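You operate a simulated robot arm through the tools that you are given. There is no shell and no other tool. Be economical: measure what you need, move in short steps, check, and stop when the job is done.

You are at the controls of a simulated two-armed robot. One attempt, no reset.

Task
Pick up the orange marker post with one hand, pass it to the other hand and put it on the deck behind the sight glass.

The check looks at the end state, three seconds after you hand in, the way a careful person would. Anything else that was tipped, shoved, dropped, spilled or broken makes it a failure.

Robot
Two 7-joint arms with two-finger parallel grippers on one trunk, on a base that drives. Base frame: it is fixed to the floor where the robot stands at the start and does not move with it; the origin is under the middle of the robot, x ahead of it, y to its left, z up. Lengths are in m, angles in rad, forces in N, time in s.
The left shoulder is at the start at [0.132, 0.182, 0.83], the right one opposite. With the tool pointing down near the work surface each hand reaches from about 0.1 to 0.78 m from the robot's upright axis, wherever it stands, measured 20 degrees to its own side. Places, roughly: deck behind the sight glass (13x15 cm) [1.06, -2.46, 0.84]; orange marker post (3x3x50 cm) [0.7, 0, 0.6]. Payload 3.91 kg a hand.
Tool frame (each hand has its own): the origin (TCP) lies between the finger pads and is the grasp point; the fingertips stand 0.03 m ahead of it; z points along the fingers, y is the line along which they close. The gripper opens to 0.11 m. The fingers are 0.02 m wide and 0.01 m thick; the gripper's body (0.048 by 0.112 m) begins 0.055 m behind the TCP.
Orientation is that of the tool frame in the base frame, as a unit quaternion [x, y, z, w]. With the fingers straight down and closing along the base's y, the tool's x points along the base's -x, its y along +y and its z along -z.

Tools
- The arms move only by the tool arm_command. It takes "left_rows", "right_rows" or both (then of equal length, played together; a hand with none holds still); each is a list that holds one entry, the list of rows, each a list of 7 numbers: the shift along the base's x, y, z in m, then the turn, a rotation vector about the base's x, y, z in rad, then the closure, from 0 (fully open) to 1 (shut). In form: [[[dx, dy, dz, ax, ay, az, grip], ...]]. A call has 1 to 8 rows; each row shifts and turns the commanded pose from where the row before left it. A row lasts 0.2 s, in which the tool goes at most 0.05 m and 0.15 rad; a call with a longer step from one row to the next is refused whole, and so is a gripper value outside its range. A pose out of reach is approached as far as the arm can. The call stops where the force on the tool passes 40 N (or 10 N more than at its start, if that is more) or the arm is blocked; 0.2 s more then pass. The fingers move at their own pace (about 0.072 m/s each) and stop on an object; they squeeze with about 23 N. The grip force told is the motor's: it shows also when the fingers shut on nothing. Time passes only in rows, and 0.2 s behind the last, so rows that do not move let the fingers close. The reply holds the time, the measured pose of the TCP, the force on the tool along the base axes, the opening and the grip force, in the units named above and with some noise, with the torque about the TCP (base axes, N m) and any sound that the robot's microphone picked up.
- Cameras (640 x 400 px; columns grow to the right, rows downward): "scene" is now at [0.3025, -0.0099, 0.9919]; the picture's right is [-0.13, -0.99, 0.00], its down [-0.64, 0.08, -0.76] and it looks along [0.75, -0.10, -0.65] (base axes); focal length 242 px, centre (320, 200). "left" rides on the left gripper at [0.072, -0.017, -0.103] in its tool frame; the picture's right is [0.23, 0.97, 0.00], its down [-0.76, 0.18, -0.62] and it looks along [-0.61, 0.14, 0.78] (tool axes); focal length 222 px, centre (320, 200). "right" rides on the right gripper at [0.072, 0.017, -0.103] in its tool frame; the picture's right is [-0.23, 0.97, 0.00], its down [-0.76, -0.18, -0.62] and it looks along [-0.61, -0.14, 0.78] (tool axes); focal length 222 px, centre (320, 200). There is no depth. A picture from a camera that has moved, and an enlarged one, comes with that camera's place and axes in the base frame and with its lens.
- capture(camera): a new picture of that camera. It takes no simulated time.
- lift_body(by): slides the trunk up (or, below 0, down) by that many m; the arms and the scene camera ride with it, the base frame stays. It gives what a move gives, with no picture.
- drive_base(legs): drives the robot by 1 to 6 legs, each [ahead, left, turn to the left] in m, m and rad, along the robot's own axes; the way and the turn of a leg run together, so that a leg with both is an arc; at most 1.5 m and 3.142 rad a leg. The arms and the cameras ride along, it lands a little off, and it stops where it bumps. It gives what a move gives.
- turn_head(pan, tilt): turns the head with the scene camera to pan (to the left, within 1.396 rad either way) and tilt (down, from -0.506 to 1.204), counted from straight ahead of the robot. It gives what a move gives.
- close_up(camera, box): a new picture of the part [left, top, right, bottom] of that camera's present view, enlarged. It takes no simulated time.
- close_job(): hands the job in; it is judged then, once.

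Go step by step. Nothing tells you exact positions but the pictures and the camera data: compare them with the known pose of the tool, close in by small moves and look again before you grip or let go. The budget is 120 turns and 100 pictures, counting those below and the enlarged ones. Unless the task says otherwise, let go and move clear before handing in, and close with one line.

The tools are called after "Request:" by a JSON object that holds its "op" and its "data". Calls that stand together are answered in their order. arm_command: Moves the arms, as the interface text tells. Its arguments: {"type":"object","properties":{"left_rows":{"type":"array"},"right_rows":{"type":"array"}},"required":[]} The other tools are called the same way: lift_body (by) slides the trunk up or down; drive_base (legs) drives the base; turn_head (pan, tilt) turns the head that bears the scene camera; capture (camera) takes a picture; close_up (camera, box) takes an enlarged picture of a part of a camera's view; close_job () hands the job in.

At the start:

```text
time: 0.0
left_eef_pos: [0.5715, 0.1791, 0.8269]
left_tool_rot: [0.0, 1.0, 0.0, 0.0]
left_ft_force: [-0.7, -0.6, 0.0]
left_moment: [-0.03, 0.0, 0.04]
left_grip_width: 0.11
left_gripper_force: 0.1
right_eef_pos: [0.5588, -0.2136, 0.7627]
right_tool_rot: [-0.001, 1.0, 0.0, 0.0]
right_ft_force: [0.0, 0.3, -0.8]
right_moment: [-0.01, 0.03, 0.0]
right_grip_width: 0.1098
right_gripper_force: 0.1
trunk travel left (down, up): [-0.1, 0.414]
robot x, y, heading: [0.0006, 0.0026, 0.001]
head pan, tilt: [-0.129, 0.707]
```

scene: 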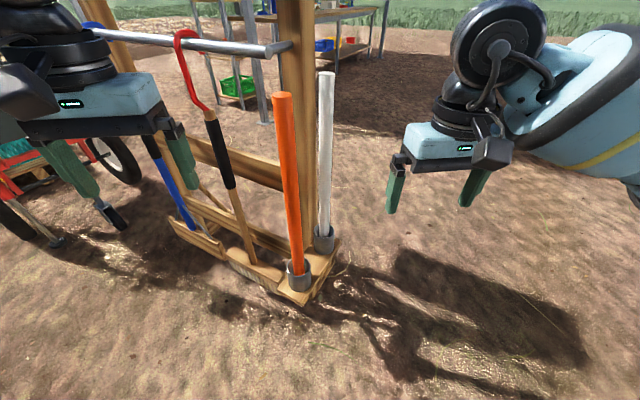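
right: 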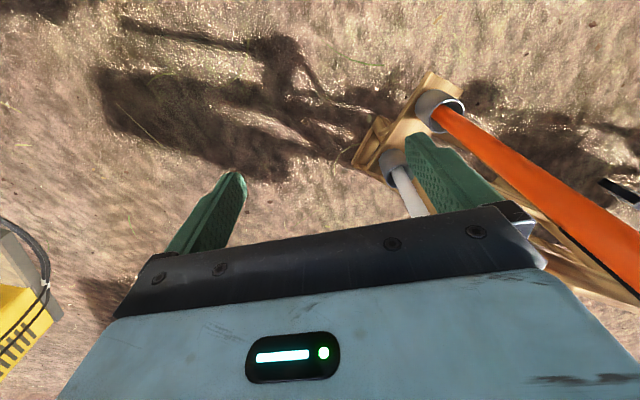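
left: 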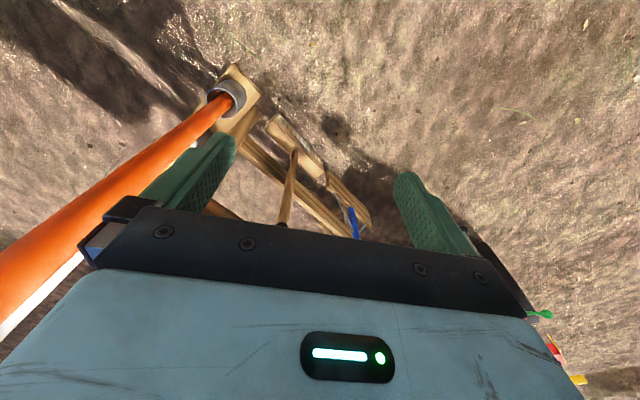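

The orange post stands upright in a cup in front of me near x≈0.7, y≈0, next to a white post and a rack. I'll look at the destination to the right before planning the grasp.

Request:
{"op": "close_up", "data": {"camera": "scene", "box": [160, 60, 400, 320]}}

Request:
{"op": "turn_head", "data": {"pan": -1.2, "tilt": 0.1}}

Request:
{"op": "capture", "data": {"camera": "scene"}}

```text
1.54 times, centred on (280, 190) of scene
camera zoom: at [0.3025, -0.0099, 0.9919], right [-0.13, -0.99, 0.0], down [-0.64, 0.08, -0.76], along [0.75, -0.1, -0.65], focal length 372 px, centre (382, 215)
```

zoom: 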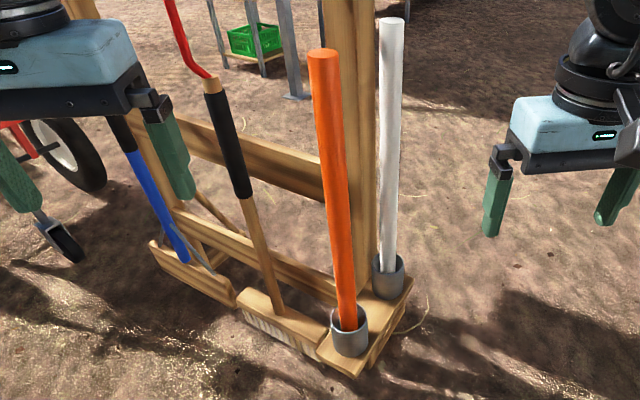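

```text
time: 1.3
left_eef_pos: [0.5702, 0.1794, 0.8272]
left_tool_rot: [0.0, 1.0, 0.0, -0.001]
left_ft_force: [0.2, -0.1, 0.4]
left_moment: [-0.01, 0.0, 0.01]
left_grip_width: 0.1098
left_gripper_force: 0.1
right_eef_pos: [0.5596, -0.2133, 0.7639]
right_tool_rot: [0.0, 1.0, 0.0, 0.001]
right_ft_force: [0.4, 0.4, 0.2]
right_moment: [-0.02, 0.0, -0.02]
right_grip_width: 0.11
right_gripper_force: 0.1
trunk travel left (down, up): [-0.1, 0.414]
robot x, y, heading: [0.0016, 0.0026, -0.005]
head pan, tilt: [-1.201, 0.099]
```

```text
95 pictures are left
camera scene: at [0.2519, -0.0848, 1.0473], right [-0.93, -0.36, 0.0], down [-0.04, 0.09, -0.99], along [0.36, -0.93, -0.1], focal length 242 px, centre (320, 200)
```

scene: 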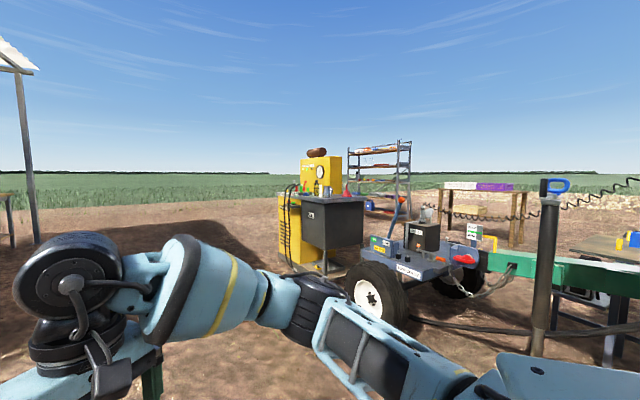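

The destination sits around pixel (330,195), on the yellow machine with the dark box. I'll zoom in.

Request:
{"op": "close_up", "data": {"camera": "scene", "box": [265, 140, 385, 280]}}

Request:
{"op": "close_up", "data": {"camera": "scene", "box": [290, 170, 380, 230]}}

```text
2.86 times, centred on (325, 210) of scene
camera zoom: at [0.2519, -0.0848, 1.0473], right [-0.93, -0.36, 0.0], down [-0.04, 0.09, -0.99], along [0.36, -0.93, -0.1], focal length 692 px, centre (306, 171)
```

zoom: 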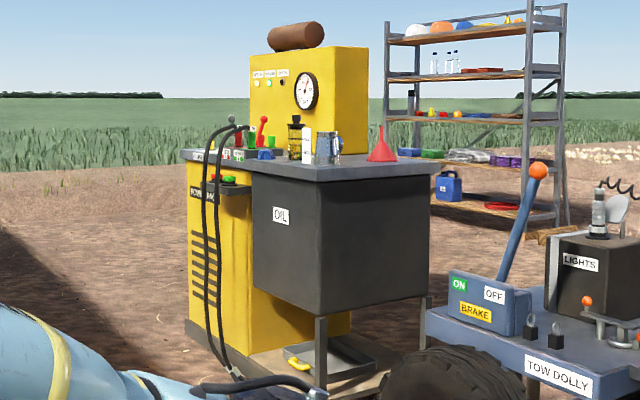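

```text
6.67 times, centred on (335, 200) of scene
camera zoom: at [0.2519, -0.0848, 1.0473], right [-0.93, -0.36, 0.0], down [-0.04, 0.09, -0.99], along [0.36, -0.93, -0.1], focal length 1614 px, centre (220, 200)
```

zoom: 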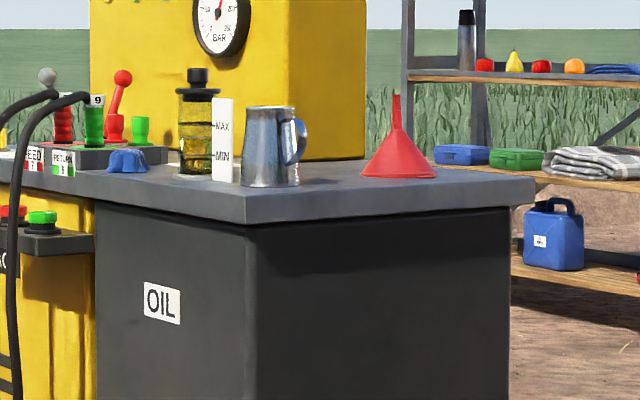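

The target spot is on the grey oil-tank deck next to the level glass. The left hand will take the post top from above and the right hand will take it over horizontally. I bring the left hand to y≈0 in front of the post first.

Request:
{"op": "turn_head", "data": {"pan": -0.1, "tilt": 0.5}}

Request:
{"op": "arm_command", "data": {"left_rows": [[[0, -0.045, 0, 0, 0, 0, 0], [0, -0.045, 0, 0, 0, 0, 0], [0, -0.045, 0, 0, 0, 0, 0], [0, -0.045, 0, 0, 0, 0, 0], [0, 0, 0, 0, 0, 0, 0]]]}}

Request:
{"op": "capture", "data": {"camera": "left"}}

Request:
{"op": "capture", "data": {"camera": "scene"}}

```text
time: 2.6
left_eef_pos: [0.5717, 0.1793, 0.8275]
left_tool_rot: [-0.001, 1.0, 0.0, -0.001]
left_ft_force: [0.0, 0.7, 0.5]
left_moment: [-0.01, -0.01, 0.02]
left_grip_width: 0.11
left_gripper_force: 0.0
right_eef_pos: [0.5584, -0.2129, 0.7627]
right_tool_rot: [0.0, 1.0, 0.001, 0.0]
right_ft_force: [-0.7, 0.5, 0.7]
right_moment: [0.03, 0.01, -0.01]
right_grip_width: 0.1099
right_gripper_force: 0.1
trunk travel left (down, up): [-0.1, 0.414]
robot x, y, heading: [0.0021, 0.0012, 0.001]
head pan, tilt: [-0.099, 0.499]
```

```text
time: 3.8
left_eef_pos: [0.5713, 0.0013, 0.8244]
left_tool_rot: [-0.001, 1.0, 0.0, 0.0]
left_ft_force: [-0.2, 0.1, -0.2]
left_moment: [-0.01, 0.01, 0.03]
left_grip_width: 0.1098
left_gripper_force: 0.0
right_eef_pos: [0.5595, -0.2132, 0.7629]
right_tool_rot: [0.0, 1.0, 0.0, 0.0]
right_ft_force: [-1.0, 0.2, -0.2]
right_moment: [0.01, -0.01, 0.02]
right_grip_width: 0.1099
right_gripper_force: 0.1
trunk travel left (down, up): [-0.1, 0.414]
robot x, y, heading: [-0.0024, 0.0011, -0.001]
head pan, tilt: [-0.099, 0.499]
```

```text
92 pictures are left
camera left: at [0.4985, -0.0158, 0.9284], right [-0.23, 0.97, 0.0], down [0.76, 0.18, 0.62], along [0.61, 0.14, -0.78], focal length 222 px, centre (320, 200)
```

left: 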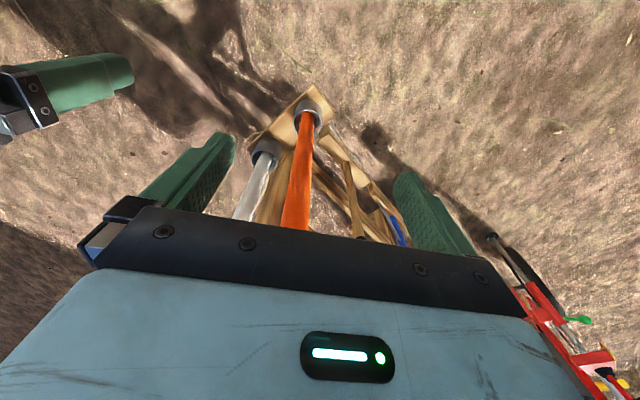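

```text
91 pictures are left
camera scene: at [0.3091, -0.0079, 1.0103], right [-0.1, -1.0, 0.0], down [-0.48, 0.05, -0.88], along [0.87, -0.09, -0.48], focal length 242 px, centre (320, 200)
```

scene: 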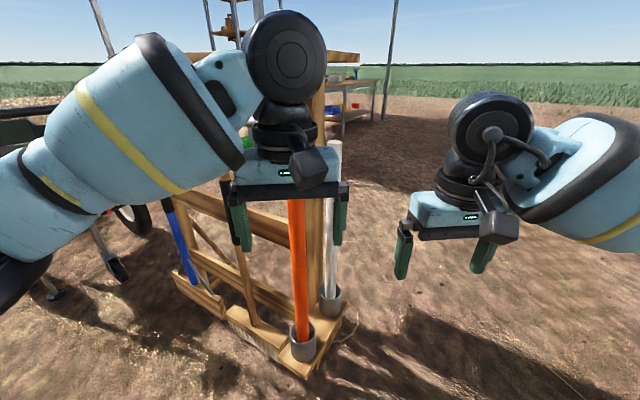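

Post line appears at x≈0.70–0.72, y≈−0.005. I raise the left hand slightly and advance halfway, straddling it from the front.

Request:
{"op": "arm_command", "data": {"left_rows": [[[0.0, -0.004, 0.025, 0, 0, 0, 0], [0.035, 0, 0, 0, 0, 0, 0], [0.035, 0, 0, 0, 0, 0, 0], [0.01, 0, 0, 0, 0, 0, 0]]]}}

Request:
{"op": "capture", "data": {"camera": "left"}}

Request:
{"op": "capture", "data": {"camera": "scene"}}

Request:
{"op": "capture", "data": {"camera": "right"}}

```text
time: 4.8
left_eef_pos: [0.6507, -0.0033, 0.8533]
left_tool_rot: [0.001, 1.0, 0.0, 0.0]
left_ft_force: [0.5, 0.6, -0.2]
left_moment: [-0.02, -0.02, 0.01]
left_grip_width: 0.1098
left_gripper_force: 0.1
right_eef_pos: [0.5584, -0.2137, 0.7629]
right_tool_rot: [0.0, 1.0, 0.0, 0.0]
right_ft_force: [0.5, -0.4, 0.2]
right_moment: [0.0, 0.01, 0.01]
right_grip_width: 0.1101
right_gripper_force: 0.0
trunk travel left (down, up): [-0.1, 0.414]
robot x, y, heading: [-0.0016, -0.0022, -0.003]
head pan, tilt: [-0.099, 0.499]
```

```text
90 pictures are left
camera left: at [0.5779, -0.0215, 0.9564], right [-0.23, 0.97, 0.0], down [0.76, 0.18, 0.62], along [0.61, 0.14, -0.78], focal length 222 px, centre (320, 200)
```

left: 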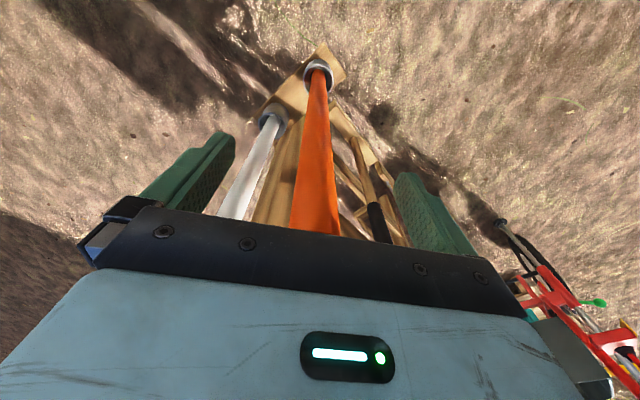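

```text
89 pictures are left
camera scene: at [0.3091, -0.008, 1.0102], right [-0.1, -1.0, 0.0], down [-0.48, 0.05, -0.88], along [0.87, -0.09, -0.48], focal length 242 px, centre (320, 200)
```

scene: 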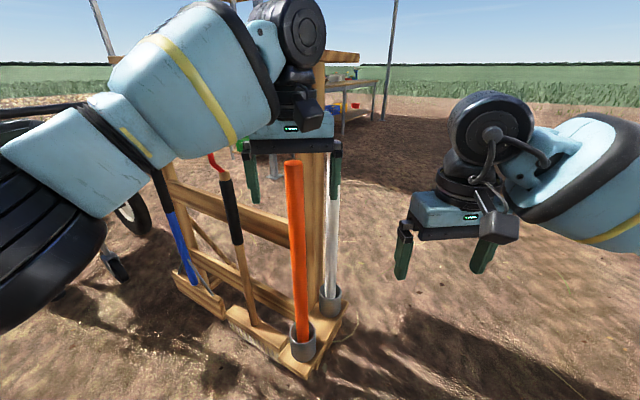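

```text
88 pictures are left
camera right: at [0.4866, -0.1959, 0.8664], right [0.23, 0.97, 0.0], down [0.76, -0.18, 0.62], along [0.61, -0.14, -0.78], focal length 222 px, centre (320, 200)
```

right: 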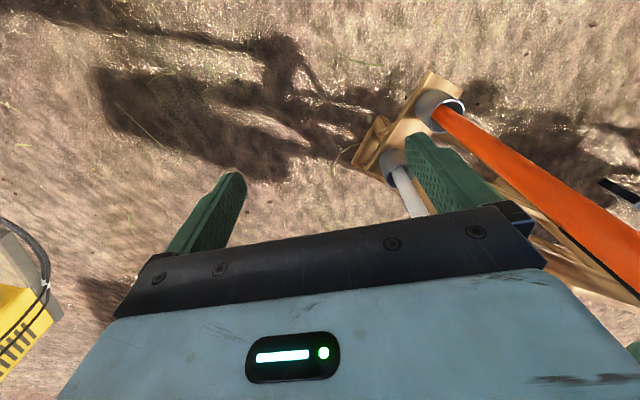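

Triangulating over several views, the post is at x≈0.675–0.68, y≈−0.002 with its top near z≈0.875. I move the last bit forward and close.

Request:
{"op": "arm_command", "data": {"left_rows": [[[0.013, 0.001, -0.004, 0, 0, 0, 0], [0.012, 0.001, -0.004, 0, 0, 0, 0], [0, 0, 0, 0, 0, 0, 0]]]}}

Request:
{"op": "capture", "data": {"camera": "left"}}

Request:
{"op": "close_up", "data": {"camera": "scene", "box": [200, 90, 400, 220]}}

```text
time: 5.6
left_eef_pos: [0.6748, -0.0034, 0.8422]
left_tool_rot: [0.001, 1.0, 0.0, 0.0]
left_ft_force: [-0.5, 0.1, 0.5]
left_moment: [0.0, 0.02, 0.02]
left_grip_width: 0.1098
left_gripper_force: 0.1
right_eef_pos: [0.5585, -0.2136, 0.7629]
right_tool_rot: [0.0, 1.0, -0.001, 0.0]
right_ft_force: [-0.4, -1.0, -1.3]
right_moment: [0.01, 0.0, -0.02]
right_grip_width: 0.1102
right_gripper_force: 0.0
trunk travel left (down, up): [-0.1, 0.414]
robot x, y, heading: [-0.0008, 0.002, -0.002]
head pan, tilt: [-0.099, 0.499]
```

```text
87 pictures are left
camera left: at [0.6023, -0.0206, 0.9467], right [-0.23, 0.97, 0.0], down [0.76, 0.18, 0.62], along [0.61, 0.14, -0.78], focal length 222 px, centre (320, 200)
```

left: 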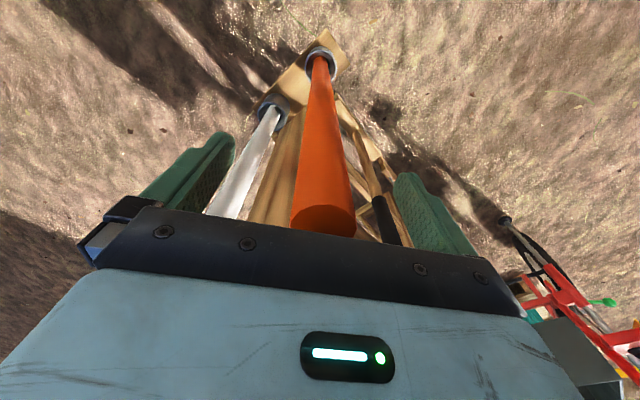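

```text
3.08 times, centred on (300, 155) of scene
camera zoom: at [0.309, -0.008, 1.0103], right [-0.1, -1.0, 0.0], down [-0.48, 0.05, -0.88], along [0.87, -0.09, -0.48], focal length 745 px, centre (382, 338)
```

zoom: 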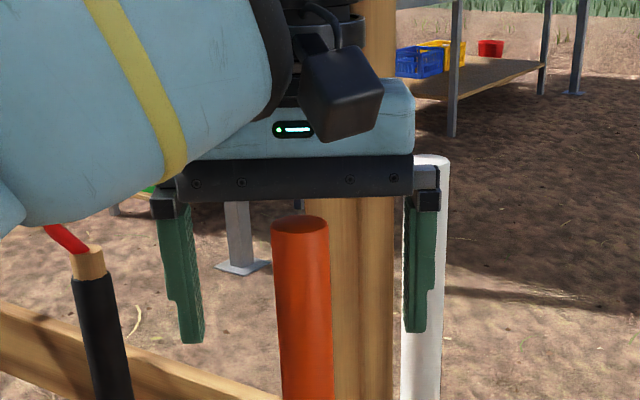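

The post is centred between the fingers and about 3 cm below the palm. I close the grip.

Request:
{"op": "arm_command", "data": {"left_rows": [[[0, 0, 0, 0, 0, 0, 1], [0, 0, 0, 0, 0, 0, 1], [0, 0, 0, 0, 0, 0, 1], [0, 0, 0, 0, 0, 0, 1], [0, 0, 0, 0, 0, 0, 1]]]}}

Request:
{"op": "capture", "data": {"camera": "left"}}

```text
time: 6.8
left_eef_pos: [0.675, -0.0018, 0.8431]
left_tool_rot: [0.0, 1.0, -0.001, -0.001]
left_ft_force: [-0.4, 0.3, 0.0]
left_moment: [-0.01, 0.0, 0.0]
left_grip_width: 0.0283
left_gripper_force: 23.2
right_eef_pos: [0.5593, -0.213, 0.7633]
right_tool_rot: [0.0, 1.0, 0.0, 0.0]
right_ft_force: [-0.2, -0.3, 0.3]
right_moment: [0.04, 0.0, 0.02]
right_grip_width: 0.1099
right_gripper_force: 0.1
trunk travel left (down, up): [-0.1, 0.414]
robot x, y, heading: [-0.0007, 0.0019, 0.002]
head pan, tilt: [-0.099, 0.499]
```

```text
85 pictures are left
camera left: at [0.6023, -0.0205, 0.9469], right [-0.23, 0.97, 0.0], down [0.76, 0.18, 0.62], along [0.61, 0.14, -0.78], focal length 222 px, centre (320, 200)
```

left: 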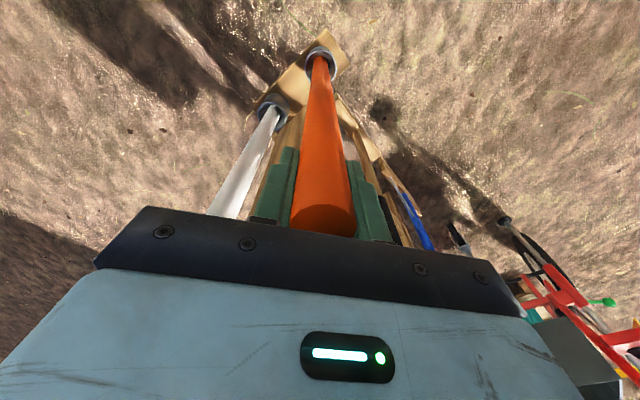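

Firm grip at 2.8 cm width. I lift the trunk straight up to draw the post out of the cup.

Request:
{"op": "lift_body", "data": {"by": 0.06}}

Request:
{"op": "lift_body", "data": {"by": 0.12}}

Request:
{"op": "turn_head", "data": {"pan": -0.1, "tilt": 0.6}}

Request:
{"op": "capture", "data": {"camera": "scene"}}

```text
time: 7.8
left_eef_pos: [0.696, 0.0673, 0.9207]
left_tool_rot: [-0.061, 0.998, -0.014, 0.007]
left_ft_force: [0.6, 0.1, -3.1]
left_moment: [0.02, -0.06, 0.01]
left_grip_width: 0.0283
left_gripper_force: 23.4
right_eef_pos: [0.5588, -0.2128, 0.8228]
right_tool_rot: [0.001, 1.0, 0.0, -0.001]
right_ft_force: [-0.4, 0.2, 0.9]
right_moment: [-0.01, 0.01, 0.02]
right_grip_width: 0.1102
right_gripper_force: 0.0
trunk travel left (down, up): [-0.16, 0.354]
robot x, y, heading: [0.0005, 0.0048, 0.001]
head pan, tilt: [-0.099, 0.499]
```

```text
time: 8.3
left_eef_pos: [0.6937, 0.0735, 0.9334]
left_tool_rot: [-0.067, 0.998, -0.014, 0.01]
left_ft_force: [0.0, 0.0, -2.9]
left_moment: [0.0, -0.04, 0.01]
left_grip_width: 0.0285
left_gripper_force: 22.9
right_eef_pos: [0.5571, -0.2133, 0.8335]
right_tool_rot: [-0.001, 1.0, 0.001, 0.002]
right_ft_force: [0.3, -0.3, 0.4]
right_moment: [-0.01, -0.01, -0.02]
right_grip_width: 0.11
right_gripper_force: 0.1
trunk travel left (down, up): [-0.169, 0.346]
robot x, y, heading: [0.0005, -0.0016, 0.001]
head pan, tilt: [-0.099, 0.499]
stopped: the arm was blocked; the commanded pose is now the measured one
```

```text
time: 8.9
left_eef_pos: [0.6948, 0.0746, 0.9337]
left_tool_rot: [-0.065, 0.998, -0.015, 0.01]
left_ft_force: [0.7, 0.3, -2.7]
left_moment: [0.01, -0.05, 0.02]
left_grip_width: 0.0285
left_gripper_force: 23.7
right_eef_pos: [0.5577, -0.2144, 0.8335]
right_tool_rot: [0.0, 1.0, 0.0, 0.001]
right_ft_force: [0.3, -0.7, -0.3]
right_moment: [-0.02, 0.0, 0.04]
right_grip_width: 0.1101
right_gripper_force: 0.1
trunk travel left (down, up): [-0.169, 0.346]
robot x, y, heading: [-0.0036, -0.0005, -0.002]
head pan, tilt: [-0.099, 0.6]
```

```text
84 pictures are left
camera scene: at [0.2774, -0.0077, 1.0838], right [-0.1, -1.0, 0.0], down [-0.56, 0.06, -0.83], along [0.82, -0.08, -0.56], focal length 242 px, centre (320, 200)
```

scene: 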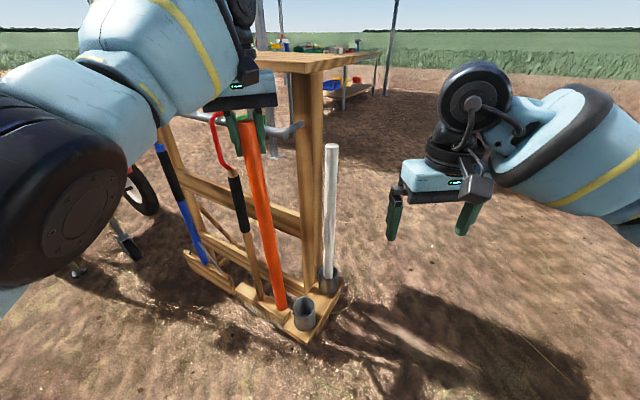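

The lift was blocked and the left hand slid aside; the arm probably touches the rack's wooden top. I'll look closer before backing off.

Request:
{"op": "close_up", "data": {"camera": "scene", "box": [140, 30, 360, 180]}}

Request:
{"op": "close_up", "data": {"camera": "scene", "box": [180, 180, 380, 350]}}

Request:
{"op": "capture", "data": {"camera": "left"}}

Request:
{"op": "capture", "data": {"camera": "right"}}

```text
2.67 times, centred on (250, 105) of scene
camera zoom: at [0.2774, -0.0077, 1.0838], right [-0.1, -1.0, 0.0], down [-0.56, 0.06, -0.83], along [0.82, -0.08, -0.56], focal length 645 px, centre (507, 453)
```

zoom: 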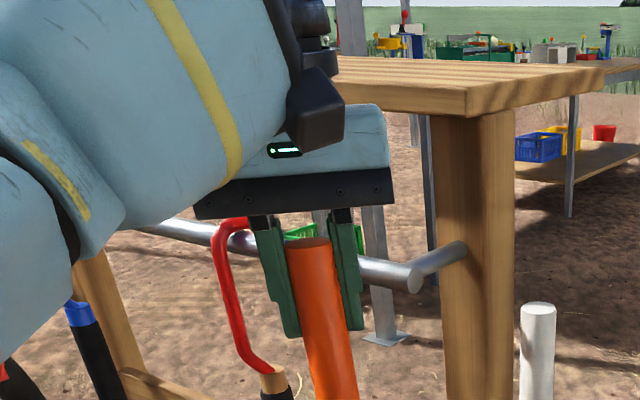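

```text
2.35 times, centred on (280, 265) of scene
camera zoom: at [0.2774, -0.0077, 1.0838], right [-0.1, -1.0, 0.0], down [-0.56, 0.06, -0.83], along [0.82, -0.08, -0.56], focal length 570 px, centre (414, 47)
```

zoom: 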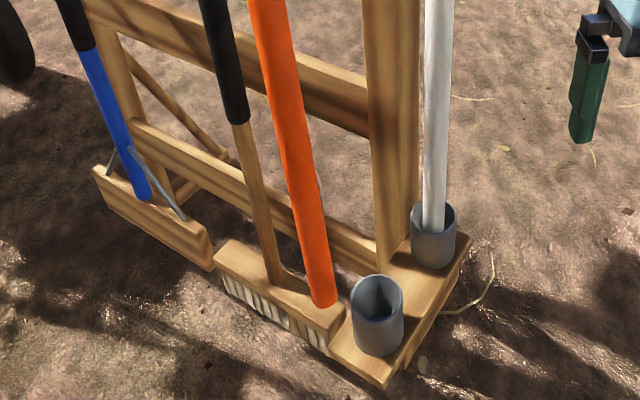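

```text
81 pictures are left
camera left: at [0.6223, 0.0496, 1.036], right [-0.35, 0.94, -0.03], down [0.72, 0.29, 0.63], along [0.6, 0.2, -0.78], focal length 222 px, centre (320, 200)
```

left: 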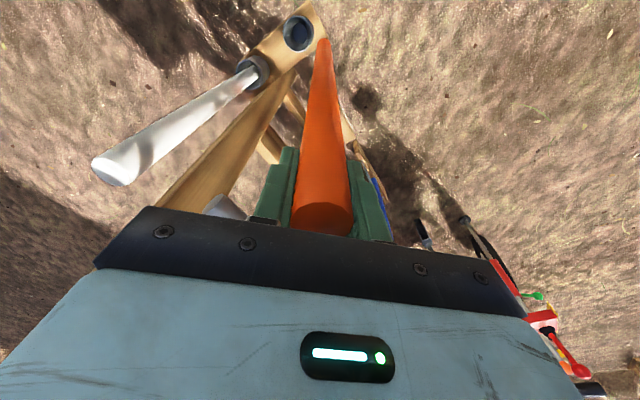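

```text
80 pictures are left
camera right: at [0.4859, -0.1959, 0.9362], right [0.23, 0.97, 0.0], down [0.76, -0.18, 0.63], along [0.61, -0.14, -0.78], focal length 222 px, centre (320, 200)
```

right: 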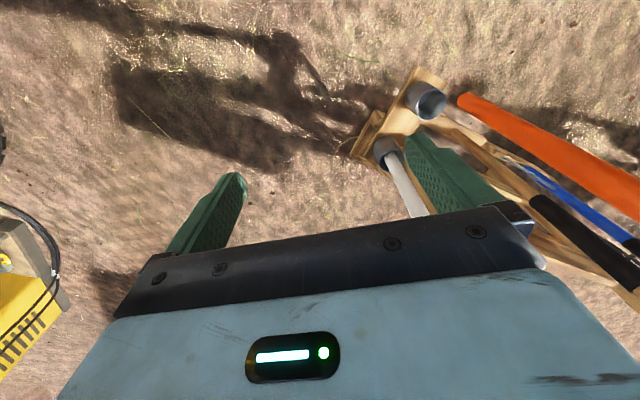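

The post is clear of the cup and nothing else seems disturbed; the wrist rests against the table edge. I back the base straight away from the rack in small steps.

Request:
{"op": "drive_base", "data": {"legs": [[-0.08, 0, 0]]}}

Request:
{"op": "capture", "data": {"camera": "scene"}}

```text
time: 10.0
left_eef_pos: [0.6149, 0.0737, 0.9333]
left_tool_rot: [-0.065, 0.998, -0.015, 0.009]
left_ft_force: [-1.0, -0.4, -2.7]
left_moment: [0.03, -0.03, -0.05]
left_grip_width: 0.0283
left_gripper_force: 22.9
right_eef_pos: [0.4768, -0.2148, 0.8334]
right_tool_rot: [-0.001, 1.0, 0.001, 0.002]
right_ft_force: [0.5, 0.1, -0.1]
right_moment: [0.03, -0.04, -0.03]
right_grip_width: 0.1099
right_gripper_force: 0.1
trunk travel left (down, up): [-0.169, 0.346]
robot x, y, heading: [-0.079, 0.0029, 0.0]
head pan, tilt: [-0.099, 0.6]
```

```text
79 pictures are left
camera scene: at [0.1969, -0.0076, 1.0839], right [-0.1, -1.0, 0.0], down [-0.56, 0.06, -0.83], along [0.82, -0.08, -0.56], focal length 242 px, centre (320, 200)
```

scene: 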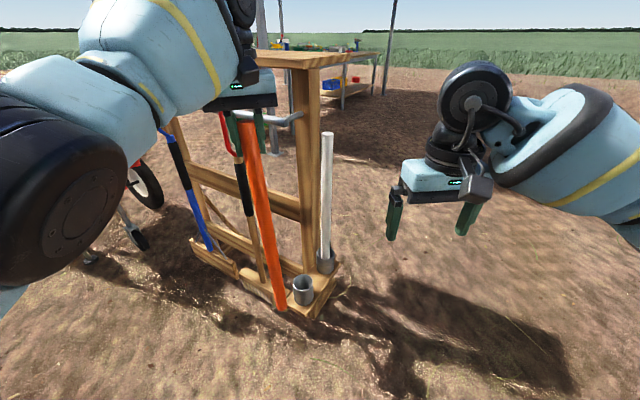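

Clean release, the rack is undisturbed. I back off further to have free room for the hand-over.

Request:
{"op": "drive_base", "data": {"legs": [[-0.35, 0, 0]]}}

Request:
{"op": "capture", "data": {"camera": "scene"}}

```text
time: 12.3
left_eef_pos: [0.261, 0.0781, 0.932]
left_tool_rot: [-0.071, 0.997, -0.014, 0.01]
left_ft_force: [0.1, -0.7, -2.2]
left_moment: [0.02, -0.05, 0.02]
left_grip_width: 0.0285
left_gripper_force: 23.0
right_eef_pos: [0.1283, -0.2099, 0.8324]
right_tool_rot: [-0.005, 1.0, 0.001, 0.001]
right_ft_force: [0.9, -0.1, 0.3]
right_moment: [-0.03, -0.01, 0.01]
right_grip_width: 0.1101
right_gripper_force: 0.0
trunk travel left (down, up): [-0.169, 0.346]
robot x, y, heading: [-0.4316, -0.0052, 0.004]
head pan, tilt: [-0.099, 0.6]
```

```text
78 pictures are left
camera scene: at [-0.1551, -0.0069, 1.0839], right [-0.09, -1.0, 0.0], down [-0.56, 0.05, -0.83], along [0.82, -0.07, -0.56], focal length 242 px, centre (320, 200)
```

scene: 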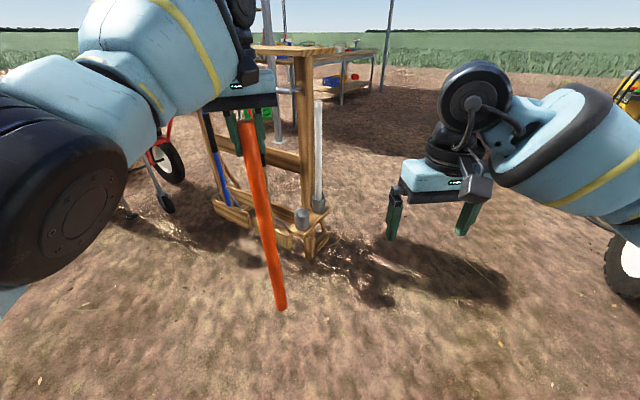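

Clear ground here. I straighten the left hand, bring the post in front of me, and turn the right hand to point its fingers forward.

Request:
{"op": "arm_command", "data": {"left_rows": [[[-0.015, -0.015, 0, 0.004, 0.003, -0.02, 1], [-0.015, -0.015, 0, 0.004, 0.003, -0.02, 1], [-0.015, -0.015, 0, 0.004, 0.003, -0.02, 1], [-0.015, -0.015, 0, 0.004, 0.003, -0.02, 1], [-0.015, -0.015, 0, 0.004, 0.003, -0.02, 1], [-0.01, -0.005, 0, 0.004, 0.003, -0.02, 1], [0, 0, 0, 0.004, 0.002, -0.02, 1], [0, 0, 0, 0, 0, 0, 1]]], "right_rows": [[[-0.008, 0, -0.01, 0, -0.145, 0, 0], [-0.008, 0, -0.01, 0, -0.145, 0, 0], [-0.008, 0, -0.01, 0, -0.145, 0, 0], [-0.008, 0, -0.01, 0, -0.145, 0, 0], [-0.008, 0, -0.01, 0, -0.145, 0, 0], [0, 0, -0.01, 0, -0.145, 0, 0], [0, 0, -0.01, 0, -0.145, 0, 0], [0, 0, 0, 0, -0.145, 0, 0]]]}}

Request:
{"op": "capture", "data": {"camera": "scene"}}

```text
time: 14.1
left_eef_pos: [0.1985, 0.0187, 0.9436]
left_tool_rot: [-0.001, 1.0, 0.0, -0.001]
left_ft_force: [0.2, 0.5, -1.8]
left_moment: [0.0, -0.05, 0.0]
left_grip_width: 0.0284
left_gripper_force: 23.4
left hand out of reach, approached as far as the arm can: row 1, 2
right_eef_pos: [0.0925, -0.2066, 0.762]
right_tool_rot: [-0.007, 0.864, -0.001, 0.504]
right_ft_force: [0.9, 0.3, -0.1]
right_moment: [0.02, 0.02, -0.02]
right_grip_width: 0.11
right_gripper_force: 0.1
right hand out of reach, approached as far as the arm can: row 7, 8
trunk travel left (down, up): [-0.169, 0.346]
robot x, y, heading: [-0.4307, -0.0018, 0.012]
head pan, tilt: [-0.099, 0.6]
```

```text
77 pictures are left
camera scene: at [-0.1547, -0.0071, 1.0837], right [-0.09, -1.0, 0.0], down [-0.56, 0.05, -0.82], along [0.82, -0.07, -0.57], focal length 242 px, centre (320, 200)
```

scene: 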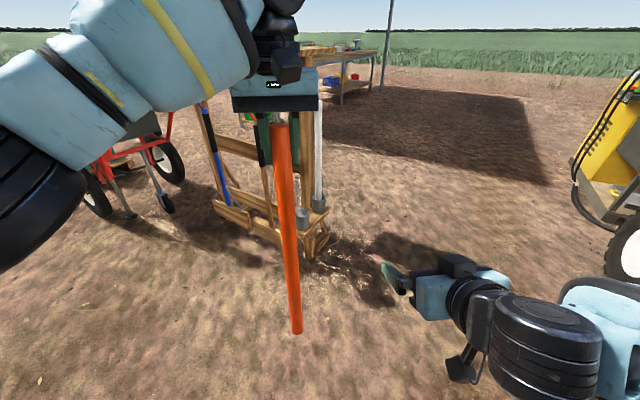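

The post hangs vertical. The right hand stalled a bit short of horizontal, so I move it forward/outward and yaw it toward the post while finishing the turn.

Request:
{"op": "arm_command", "data": {"right_rows": [[[0.02, -0.005, 0.01, 0, -0.1, 0, 0], [0.02, -0.005, 0.01, 0, -0.1, 0, 0], [0.02, -0.005, 0.01, 0, -0.1, 0, 0], [0.02, -0.005, 0.01, 0, -0.1, 0, 0], [0, 0, 0, 0, 0, 0, 0]]]}}

Request:
{"op": "capture", "data": {"camera": "scene"}}

```text
time: 15.3
left_eef_pos: [0.1983, 0.02, 0.9429]
left_tool_rot: [-0.001, 1.0, 0.001, 0.0]
left_ft_force: [-0.2, 0.4, -3.5]
left_moment: [0.01, -0.1, -0.01]
left_grip_width: 0.0285
left_gripper_force: 22.8
right_eef_pos: [0.0979, -0.1998, 0.7633]
right_tool_rot: [-0.011, 0.857, 0.003, 0.515]
right_ft_force: [-0.5, -0.4, -0.1]
right_moment: [-0.04, 0.0, 0.02]
right_grip_width: 0.1098
right_gripper_force: 0.1
right hand out of reach, approached as far as the arm can: row 1, 2, 3, 4
trunk travel left (down, up): [-0.169, 0.346]
robot x, y, heading: [-0.4318, -0.002, 0.007]
head pan, tilt: [-0.099, 0.6]
```

```text
76 pictures are left
camera scene: at [-0.1547, -0.0069, 1.0837], right [-0.09, -1.0, 0.0], down [-0.56, 0.05, -0.82], along [0.82, -0.07, -0.57], focal length 242 px, centre (320, 200)
```

scene: 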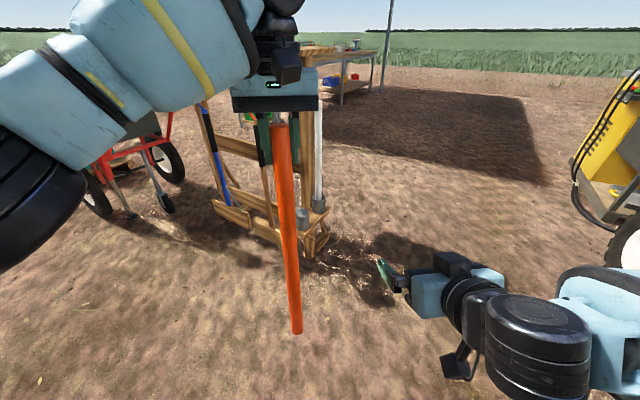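

The right forearm comes in from the right, so I'll yaw the right hand's fingers leftwards (toward +y), which should suit the wrist better.

Request:
{"op": "arm_command", "data": {"right_rows": [[[-0.01, -0.01, 0, 0, 0, 0.14, 0], [-0.01, -0.01, 0, 0, 0, 0.14, 0], [-0.01, -0.01, 0, 0, 0, 0.14, 0], [-0.01, -0.01, 0, 0, 0, 0.14, 0], [0, 0, 0, 0, 0, 0.14, 0], [0, 0, 0, 0, 0, 0.14, 0], [0, 0, 0, 0, 0, 0, 0]]]}}

Request:
{"op": "capture", "data": {"camera": "scene"}}

```text
time: 16.9
left_eef_pos: [0.1992, 0.0196, 0.9431]
left_tool_rot: [0.0, 1.0, 0.0, 0.0]
left_ft_force: [-1.2, 0.2, -3.1]
left_moment: [0.0, -0.08, -0.01]
left_grip_width: 0.0282
left_gripper_force: 23.3
right_eef_pos: [0.07, -0.2348, 0.7598]
right_tool_rot: [-0.342, 0.784, 0.208, 0.474]
right_ft_force: [-0.2, 0.0, 0.1]
right_moment: [0.05, -0.01, -0.01]
right_grip_width: 0.1103
right_gripper_force: 0.1
right hand out of reach, approached as far as the arm can: row 1, 2, 6
trunk travel left (down, up): [-0.169, 0.346]
robot x, y, heading: [-0.4332, 0.001, 0.013]
head pan, tilt: [-0.099, 0.6]
```

```text
75 pictures are left
camera scene: at [-0.1547, -0.0071, 1.0837], right [-0.09, -1.0, 0.0], down [-0.56, 0.05, -0.82], along [0.82, -0.07, -0.57], focal length 242 px, centre (320, 200)
```

scene: 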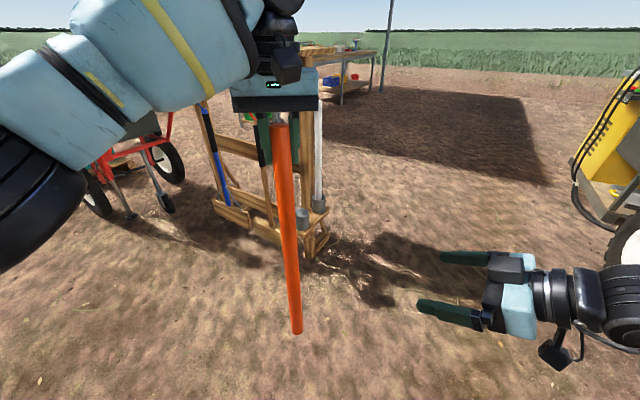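

Yawing works (now ~47° left, 28° below horizontal). I pitch up the remaining part.

Request:
{"op": "arm_command", "data": {"right_rows": [[[0, 0, 0, 0.088, -0.082, 0, 0], [0, 0, 0, 0.088, -0.082, 0, 0], [0, 0, 0, 0.088, -0.082, 0, 0], [0, 0, 0, 0.088, -0.082, 0, 0], [0, 0, 0, 0, 0, 0, 0]]]}}

```text
time: 18.1
left_eef_pos: [0.1991, 0.019, 0.9423]
left_tool_rot: [-0.001, 1.0, 0.001, -0.001]
left_ft_force: [0.4, 0.1, -3.4]
left_moment: [0.0, -0.05, 0.02]
left_grip_width: 0.0284
left_gripper_force: 22.1
right_eef_pos: [0.0724, -0.2295, 0.761]
right_tool_rot: [-0.303, 0.641, 0.284, 0.645]
right_ft_force: [-0.4, -0.1, -0.2]
right_moment: [0.0, 0.0, 0.02]
right_grip_width: 0.1101
right_gripper_force: 0.1
right hand out of reach, approached as far as the arm can: row 3
trunk travel left (down, up): [-0.169, 0.346]
robot x, y, heading: [-0.4343, -0.0021, 0.009]
head pan, tilt: [-0.099, 0.6]
```

Right hand is now horizontal, pointing 49° left, at z 0.76 (≈0.29 m up the post). I line it up with the post, stopping 12 cm short.

Request:
{"op": "arm_command", "data": {"right_rows": [[[0.012, 0.0395, 0, 0.009, 0.01, 0, 0], [0.012, 0.0395, 0, 0.009, 0.01, 0, 0], [0.012, 0.0395, 0, 0, 0, 0, 0], [0.012, 0.0395, 0, 0, 0, 0, 0], [0, 0, 0, 0, 0, 0, 0]]]}}

Request:
{"op": "capture", "data": {"camera": "right"}}

Request:
{"op": "capture", "data": {"camera": "scene"}}

```text
time: 19.3
left_eef_pos: [0.1981, 0.02, 0.9429]
left_tool_rot: [0.0, 1.0, 0.0, -0.001]
left_ft_force: [0.0, -0.3, -3.4]
left_moment: [-0.02, -0.05, 0.04]
left_grip_width: 0.0281
left_gripper_force: 23.1
right_eef_pos: [0.1184, -0.0686, 0.7601]
right_tool_rot: [-0.295, 0.645, 0.294, 0.641]
right_ft_force: [0.0, 0.0, -0.7]
right_moment: [-0.02, -0.02, 0.01]
right_grip_width: 0.1098
right_gripper_force: 0.0
trunk travel left (down, up): [-0.169, 0.346]
robot x, y, heading: [-0.4311, 0.0012, 0.009]
head pan, tilt: [-0.099, 0.6]
```

```text
74 pictures are left
camera right: at [0.0376, -0.1352, 0.6883], right [-0.73, 0.64, 0.23], down [-0.27, -0.58, 0.77], along [0.62, 0.5, 0.6], focal length 222 px, centre (320, 200)
```

right: 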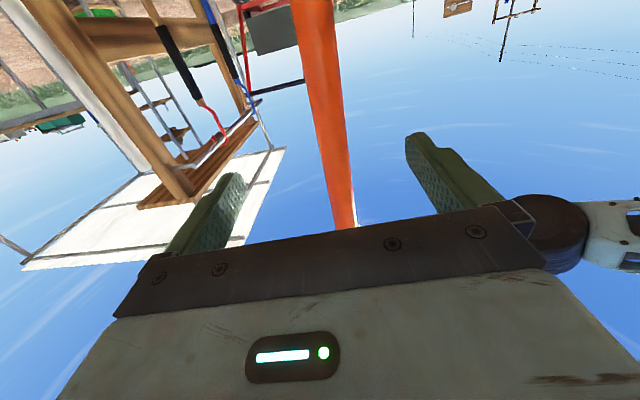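

```text
73 pictures are left
camera scene: at [-0.1548, -0.0071, 1.0838], right [-0.09, -1.0, 0.0], down [-0.56, 0.05, -0.82], along [0.82, -0.07, -0.57], focal length 242 px, centre (320, 200)
```

scene: 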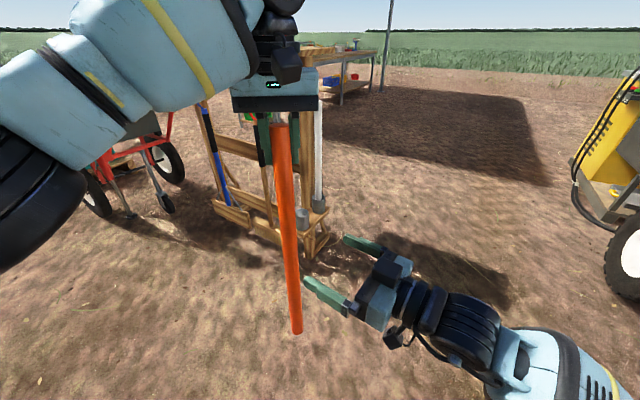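

Torque and images agree that the post leans about 0.09 rad in the left grip (bottom toward me). I tilt the left hand to make it vertical before the hand-over.

Request:
{"op": "arm_command", "data": {"left_rows": [[[0, 0, 0, 0, -0.045, 0, 1], [0, 0, 0, 0, -0.045, 0, 1], [0, 0, 0, 0, 0, 0, 1], [0, 0, 0, 0, 0, 0, 1], [0, 0, 0, 0, 0, 0, 1]]]}}

Request:
{"op": "capture", "data": {"camera": "right"}}

Request:
{"op": "capture", "data": {"camera": "scene"}}

```text
time: 20.5
left_eef_pos: [0.1998, 0.0202, 0.9422]
left_tool_rot: [0.0, 0.999, -0.001, 0.045]
left_ft_force: [0.8, 0.2, -2.8]
left_moment: [-0.01, 0.04, 0.0]
left_grip_width: 0.0286
left_gripper_force: 23.0
right_eef_pos: [0.1189, -0.0688, 0.7592]
right_tool_rot: [-0.294, 0.646, 0.293, 0.64]
right_ft_force: [-0.3, -0.1, -0.3]
right_moment: [-0.01, -0.02, -0.02]
right_grip_width: 0.1099
right_gripper_force: 0.1
trunk travel left (down, up): [-0.169, 0.346]
robot x, y, heading: [-0.432, -0.0024, 0.006]
head pan, tilt: [-0.099, 0.6]
```

```text
72 pictures are left
camera right: at [0.0375, -0.1355, 0.6881], right [-0.73, 0.64, 0.23], down [-0.27, -0.58, 0.77], along [0.62, 0.5, 0.6], focal length 222 px, centre (320, 200)
```

right: 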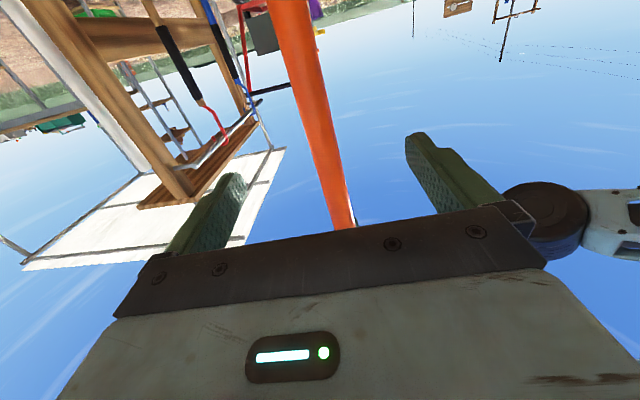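

```text
71 pictures are left
camera scene: at [-0.1547, -0.0069, 1.0837], right [-0.09, -1.0, 0.0], down [-0.56, 0.05, -0.82], along [0.82, -0.07, -0.57], focal length 242 px, centre (320, 200)
```

scene: 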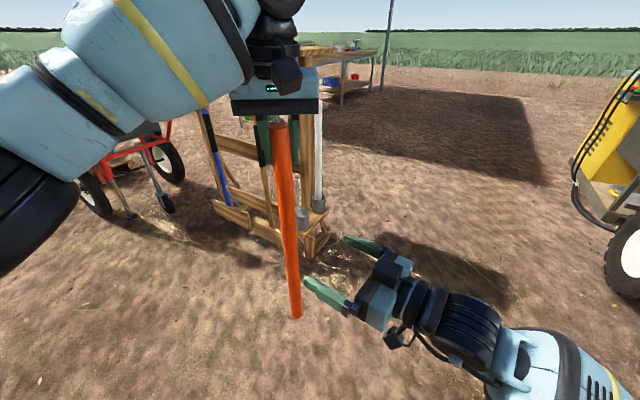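

Now the post is vertical within about 0.01 rad. I move the right hand in straight along its fingers so they straddle the post.

Request:
{"op": "arm_command", "data": {"right_rows": [[[0.0198, 0.0218, 0, 0, 0, 0, 0], [0.0198, 0.0218, 0, 0, 0, 0, 0], [0.0198, 0.0218, 0, 0, 0, 0, 0], [0.0198, 0.0218, 0, 0, 0, 0, 0], [0, 0, 0, 0, 0, 0, 0]]]}}

Request:
{"op": "capture", "data": {"camera": "right"}}

Request:
{"op": "close_up", "data": {"camera": "scene", "box": [220, 150, 420, 350]}}

```text
time: 21.7
left_eef_pos: [0.198, 0.0181, 0.9419]
left_tool_rot: [-0.001, 0.999, 0.0, 0.044]
left_ft_force: [0.4, -0.8, -3.7]
left_moment: [-0.01, 0.01, 0.01]
left_grip_width: 0.0284
left_gripper_force: 22.7
right_eef_pos: [0.1995, 0.0186, 0.7597]
right_tool_rot: [-0.295, 0.646, 0.294, 0.64]
right_ft_force: [0.1, -0.3, -1.2]
right_moment: [0.01, 0.01, -0.02]
right_grip_width: 0.11
right_gripper_force: 0.0
trunk travel left (down, up): [-0.169, 0.346]
robot x, y, heading: [-0.4337, -0.0008, 0.009]
head pan, tilt: [-0.099, 0.6]
```

```text
70 pictures are left
camera right: at [0.1185, -0.0481, 0.6894], right [-0.73, 0.64, 0.23], down [-0.27, -0.58, 0.77], along [0.62, 0.5, 0.6], focal length 222 px, centre (320, 200)
```

right: 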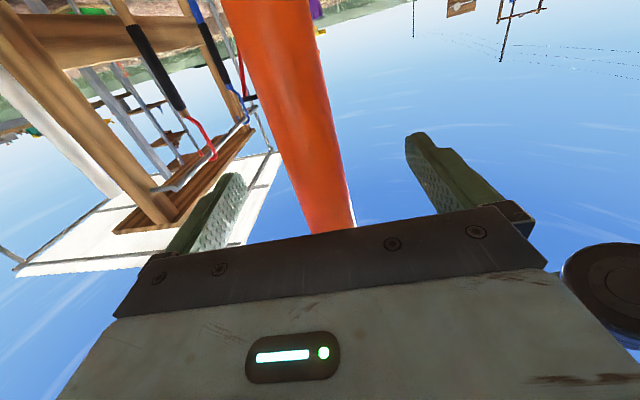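

```text
2.00 times, centred on (320, 250) of scene
camera zoom: at [-0.1548, -0.0071, 1.0837], right [-0.09, -1.0, 0.0], down [-0.56, 0.05, -0.82], along [0.82, -0.07, -0.57], focal length 484 px, centre (320, 100)
```

zoom: 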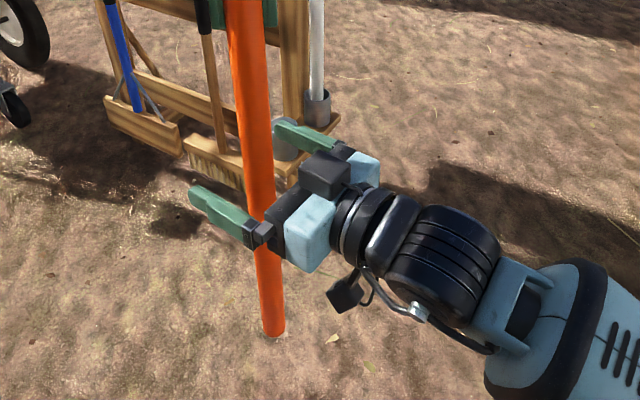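

The post sits between the right fingers at the grasp point. I close the right hand while the left still holds.

Request:
{"op": "arm_command", "data": {"right_rows": [[[0, 0, 0, 0, 0, 0, 1], [0, 0, 0, 0, 0, 0, 1], [0, 0, 0, 0, 0, 0, 1], [0, 0, 0, 0, 0, 0, 1], [0, 0, 0, 0, 0, 0, 1]]]}}

Request:
{"op": "capture", "data": {"camera": "right"}}

```text
time: 22.9
left_eef_pos: [0.2, 0.0189, 0.9432]
left_tool_rot: [-0.001, 0.999, 0.0, 0.044]
left_ft_force: [3.2, -2.0, -4.0]
left_moment: [-0.09, -0.08, 0.05]
left_grip_width: 0.0285
left_gripper_force: 22.6
right_eef_pos: [0.1976, 0.0197, 0.7621]
right_tool_rot: [-0.295, 0.646, 0.293, 0.64]
right_ft_force: [-3.3, 1.8, 0.3]
right_moment: [-0.34, -0.42, -0.08]
right_grip_width: 0.0294
right_gripper_force: 23.3
trunk travel left (down, up): [-0.169, 0.346]
robot x, y, heading: [-0.4334, -0.0025, 0.006]
head pan, tilt: [-0.099, 0.6]
```

```text
68 pictures are left
camera right: at [0.1182, -0.048, 0.6895], right [-0.73, 0.64, 0.23], down [-0.27, -0.58, 0.77], along [0.62, 0.5, 0.6], focal length 222 px, centre (320, 200)
```

right: 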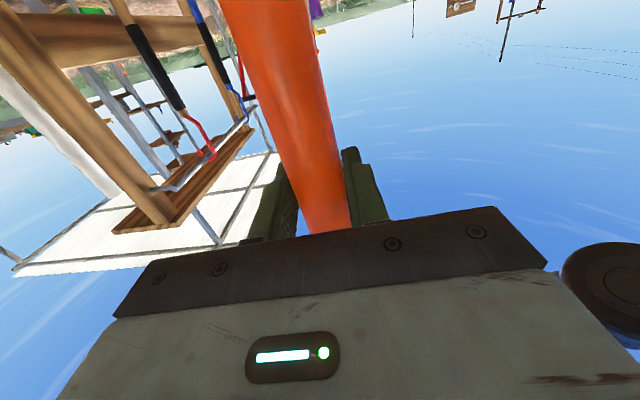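

Both hands hold it. Now the left opens and withdraws upward.

Request:
{"op": "arm_command", "data": {"left_rows": [[[0, 0, 0, 0, 0, 0, 0.5], [0, 0, 0, 0, 0, 0, 0.1], [0, 0, 0, 0, 0, 0, 0], [0, 0, 0, 0, 0, 0, 0]]]}}

Request:
{"op": "capture", "data": {"camera": "left"}}

Request:
{"op": "capture", "data": {"camera": "scene"}}

```text
time: 23.9
left_eef_pos: [0.1987, 0.0201, 0.9422]
left_tool_rot: [-0.001, 0.999, 0.0, 0.045]
left_ft_force: [0.9, 0.8, 0.0]
left_moment: [0.01, 0.01, 0.01]
left_grip_width: 0.11
left_gripper_force: 0.0
right_eef_pos: [0.1991, 0.0186, 0.7606]
right_tool_rot: [-0.294, 0.646, 0.293, 0.641]
right_ft_force: [0.5, 0.4, 0.3]
right_moment: [-0.06, -0.03, -0.01]
right_grip_width: 0.029
right_gripper_force: 23.0
trunk travel left (down, up): [-0.169, 0.346]
robot x, y, heading: [-0.4304, -0.0007, 0.011]
head pan, tilt: [-0.099, 0.6]
```

```text
67 pictures are left
camera left: at [0.1178, 0.0021, 1.0397], right [-0.23, 0.97, -0.02], down [0.7, 0.18, 0.69], along [0.67, 0.14, -0.73], focal length 222 px, centre (320, 200)
```

left: 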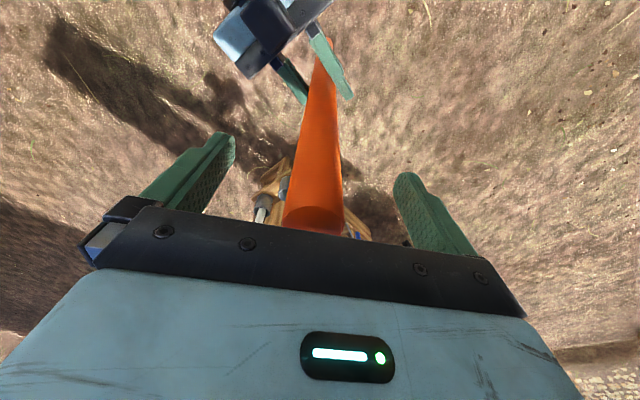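

```text
66 pictures are left
camera scene: at [-0.1547, -0.0069, 1.0837], right [-0.09, -1.0, 0.0], down [-0.56, 0.05, -0.82], along [0.82, -0.07, -0.57], focal length 242 px, centre (320, 200)
```

scene: 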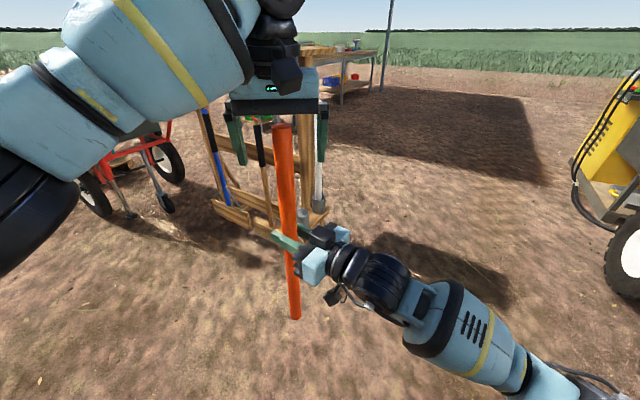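

Post is held by the right hand only, still vertical. I withdraw the left upward and off to the left.

Request:
{"op": "arm_command", "data": {"left_rows": [[[0, 0, 0.03, 0, 0, 0, 0], [0, 0, 0.03, 0, 0, 0, 0], [0, 0, 0.03, 0, 0, 0, 0], [0, 0.04, 0, 0, 0, 0, 0], [0, 0.045, 0, 0, 0, 0, 0], [0, 0.045, 0, 0, 0, 0, 0], [0, 0.045, 0, 0, 0, 0, 0], [-0.03, 0.03, 0, 0, 0, 0, 0]]]}}

Request:
{"op": "turn_head", "data": {"pan": -0.9, "tilt": 0.3}}

Request:
{"op": "capture", "data": {"camera": "scene"}}

```text
time: 25.7
left_eef_pos: [0.168, 0.2248, 1.0332]
left_tool_rot: [-0.001, 0.999, 0.0, 0.045]
left_ft_force: [-0.3, 0.1, -0.4]
left_moment: [-0.02, -0.03, 0.0]
left_grip_width: 0.11
left_gripper_force: 0.1
right_eef_pos: [0.1986, 0.0193, 0.7614]
right_tool_rot: [-0.295, 0.646, 0.293, 0.64]
right_ft_force: [0.5, 0.0, 0.4]
right_moment: [0.18, 0.18, 0.03]
right_grip_width: 0.0286
right_gripper_force: 22.7
trunk travel left (down, up): [-0.169, 0.346]
robot x, y, heading: [-0.4311, 0.0001, 0.012]
head pan, tilt: [-0.099, 0.6]
```

```text
time: 26.8
left_eef_pos: [0.1691, 0.2246, 1.0327]
left_tool_rot: [-0.001, 0.999, 0.0, 0.046]
left_ft_force: [-0.4, -0.1, 1.2]
left_moment: [0.01, 0.0, 0.02]
left_grip_width: 0.1099
left_gripper_force: 0.1
right_eef_pos: [0.1992, 0.0181, 0.7609]
right_tool_rot: [-0.294, 0.646, 0.293, 0.64]
right_ft_force: [-0.4, 0.0, -0.2]
right_moment: [-0.02, 0.01, -0.01]
right_grip_width: 0.0284
right_gripper_force: 22.8
trunk travel left (down, up): [-0.169, 0.346]
robot x, y, heading: [-0.4313, -0.0047, 0.006]
head pan, tilt: [-0.901, 0.3]
```

```text
65 pictures are left
camera scene: at [-0.1839, -0.0716, 1.1112], right [-0.78, -0.63, 0.0], down [-0.19, 0.23, -0.96], along [0.6, -0.74, -0.3], focal length 242 px, centre (320, 200)
```

scene: 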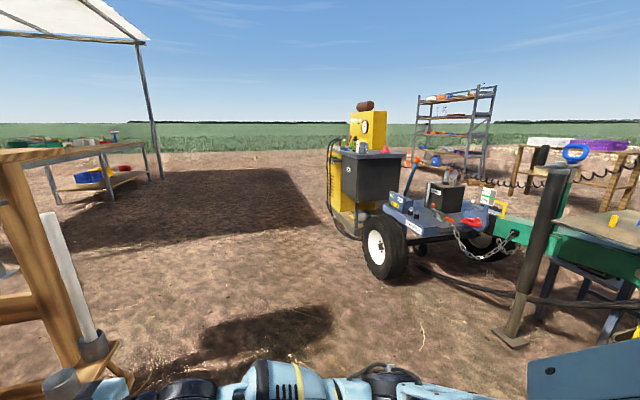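

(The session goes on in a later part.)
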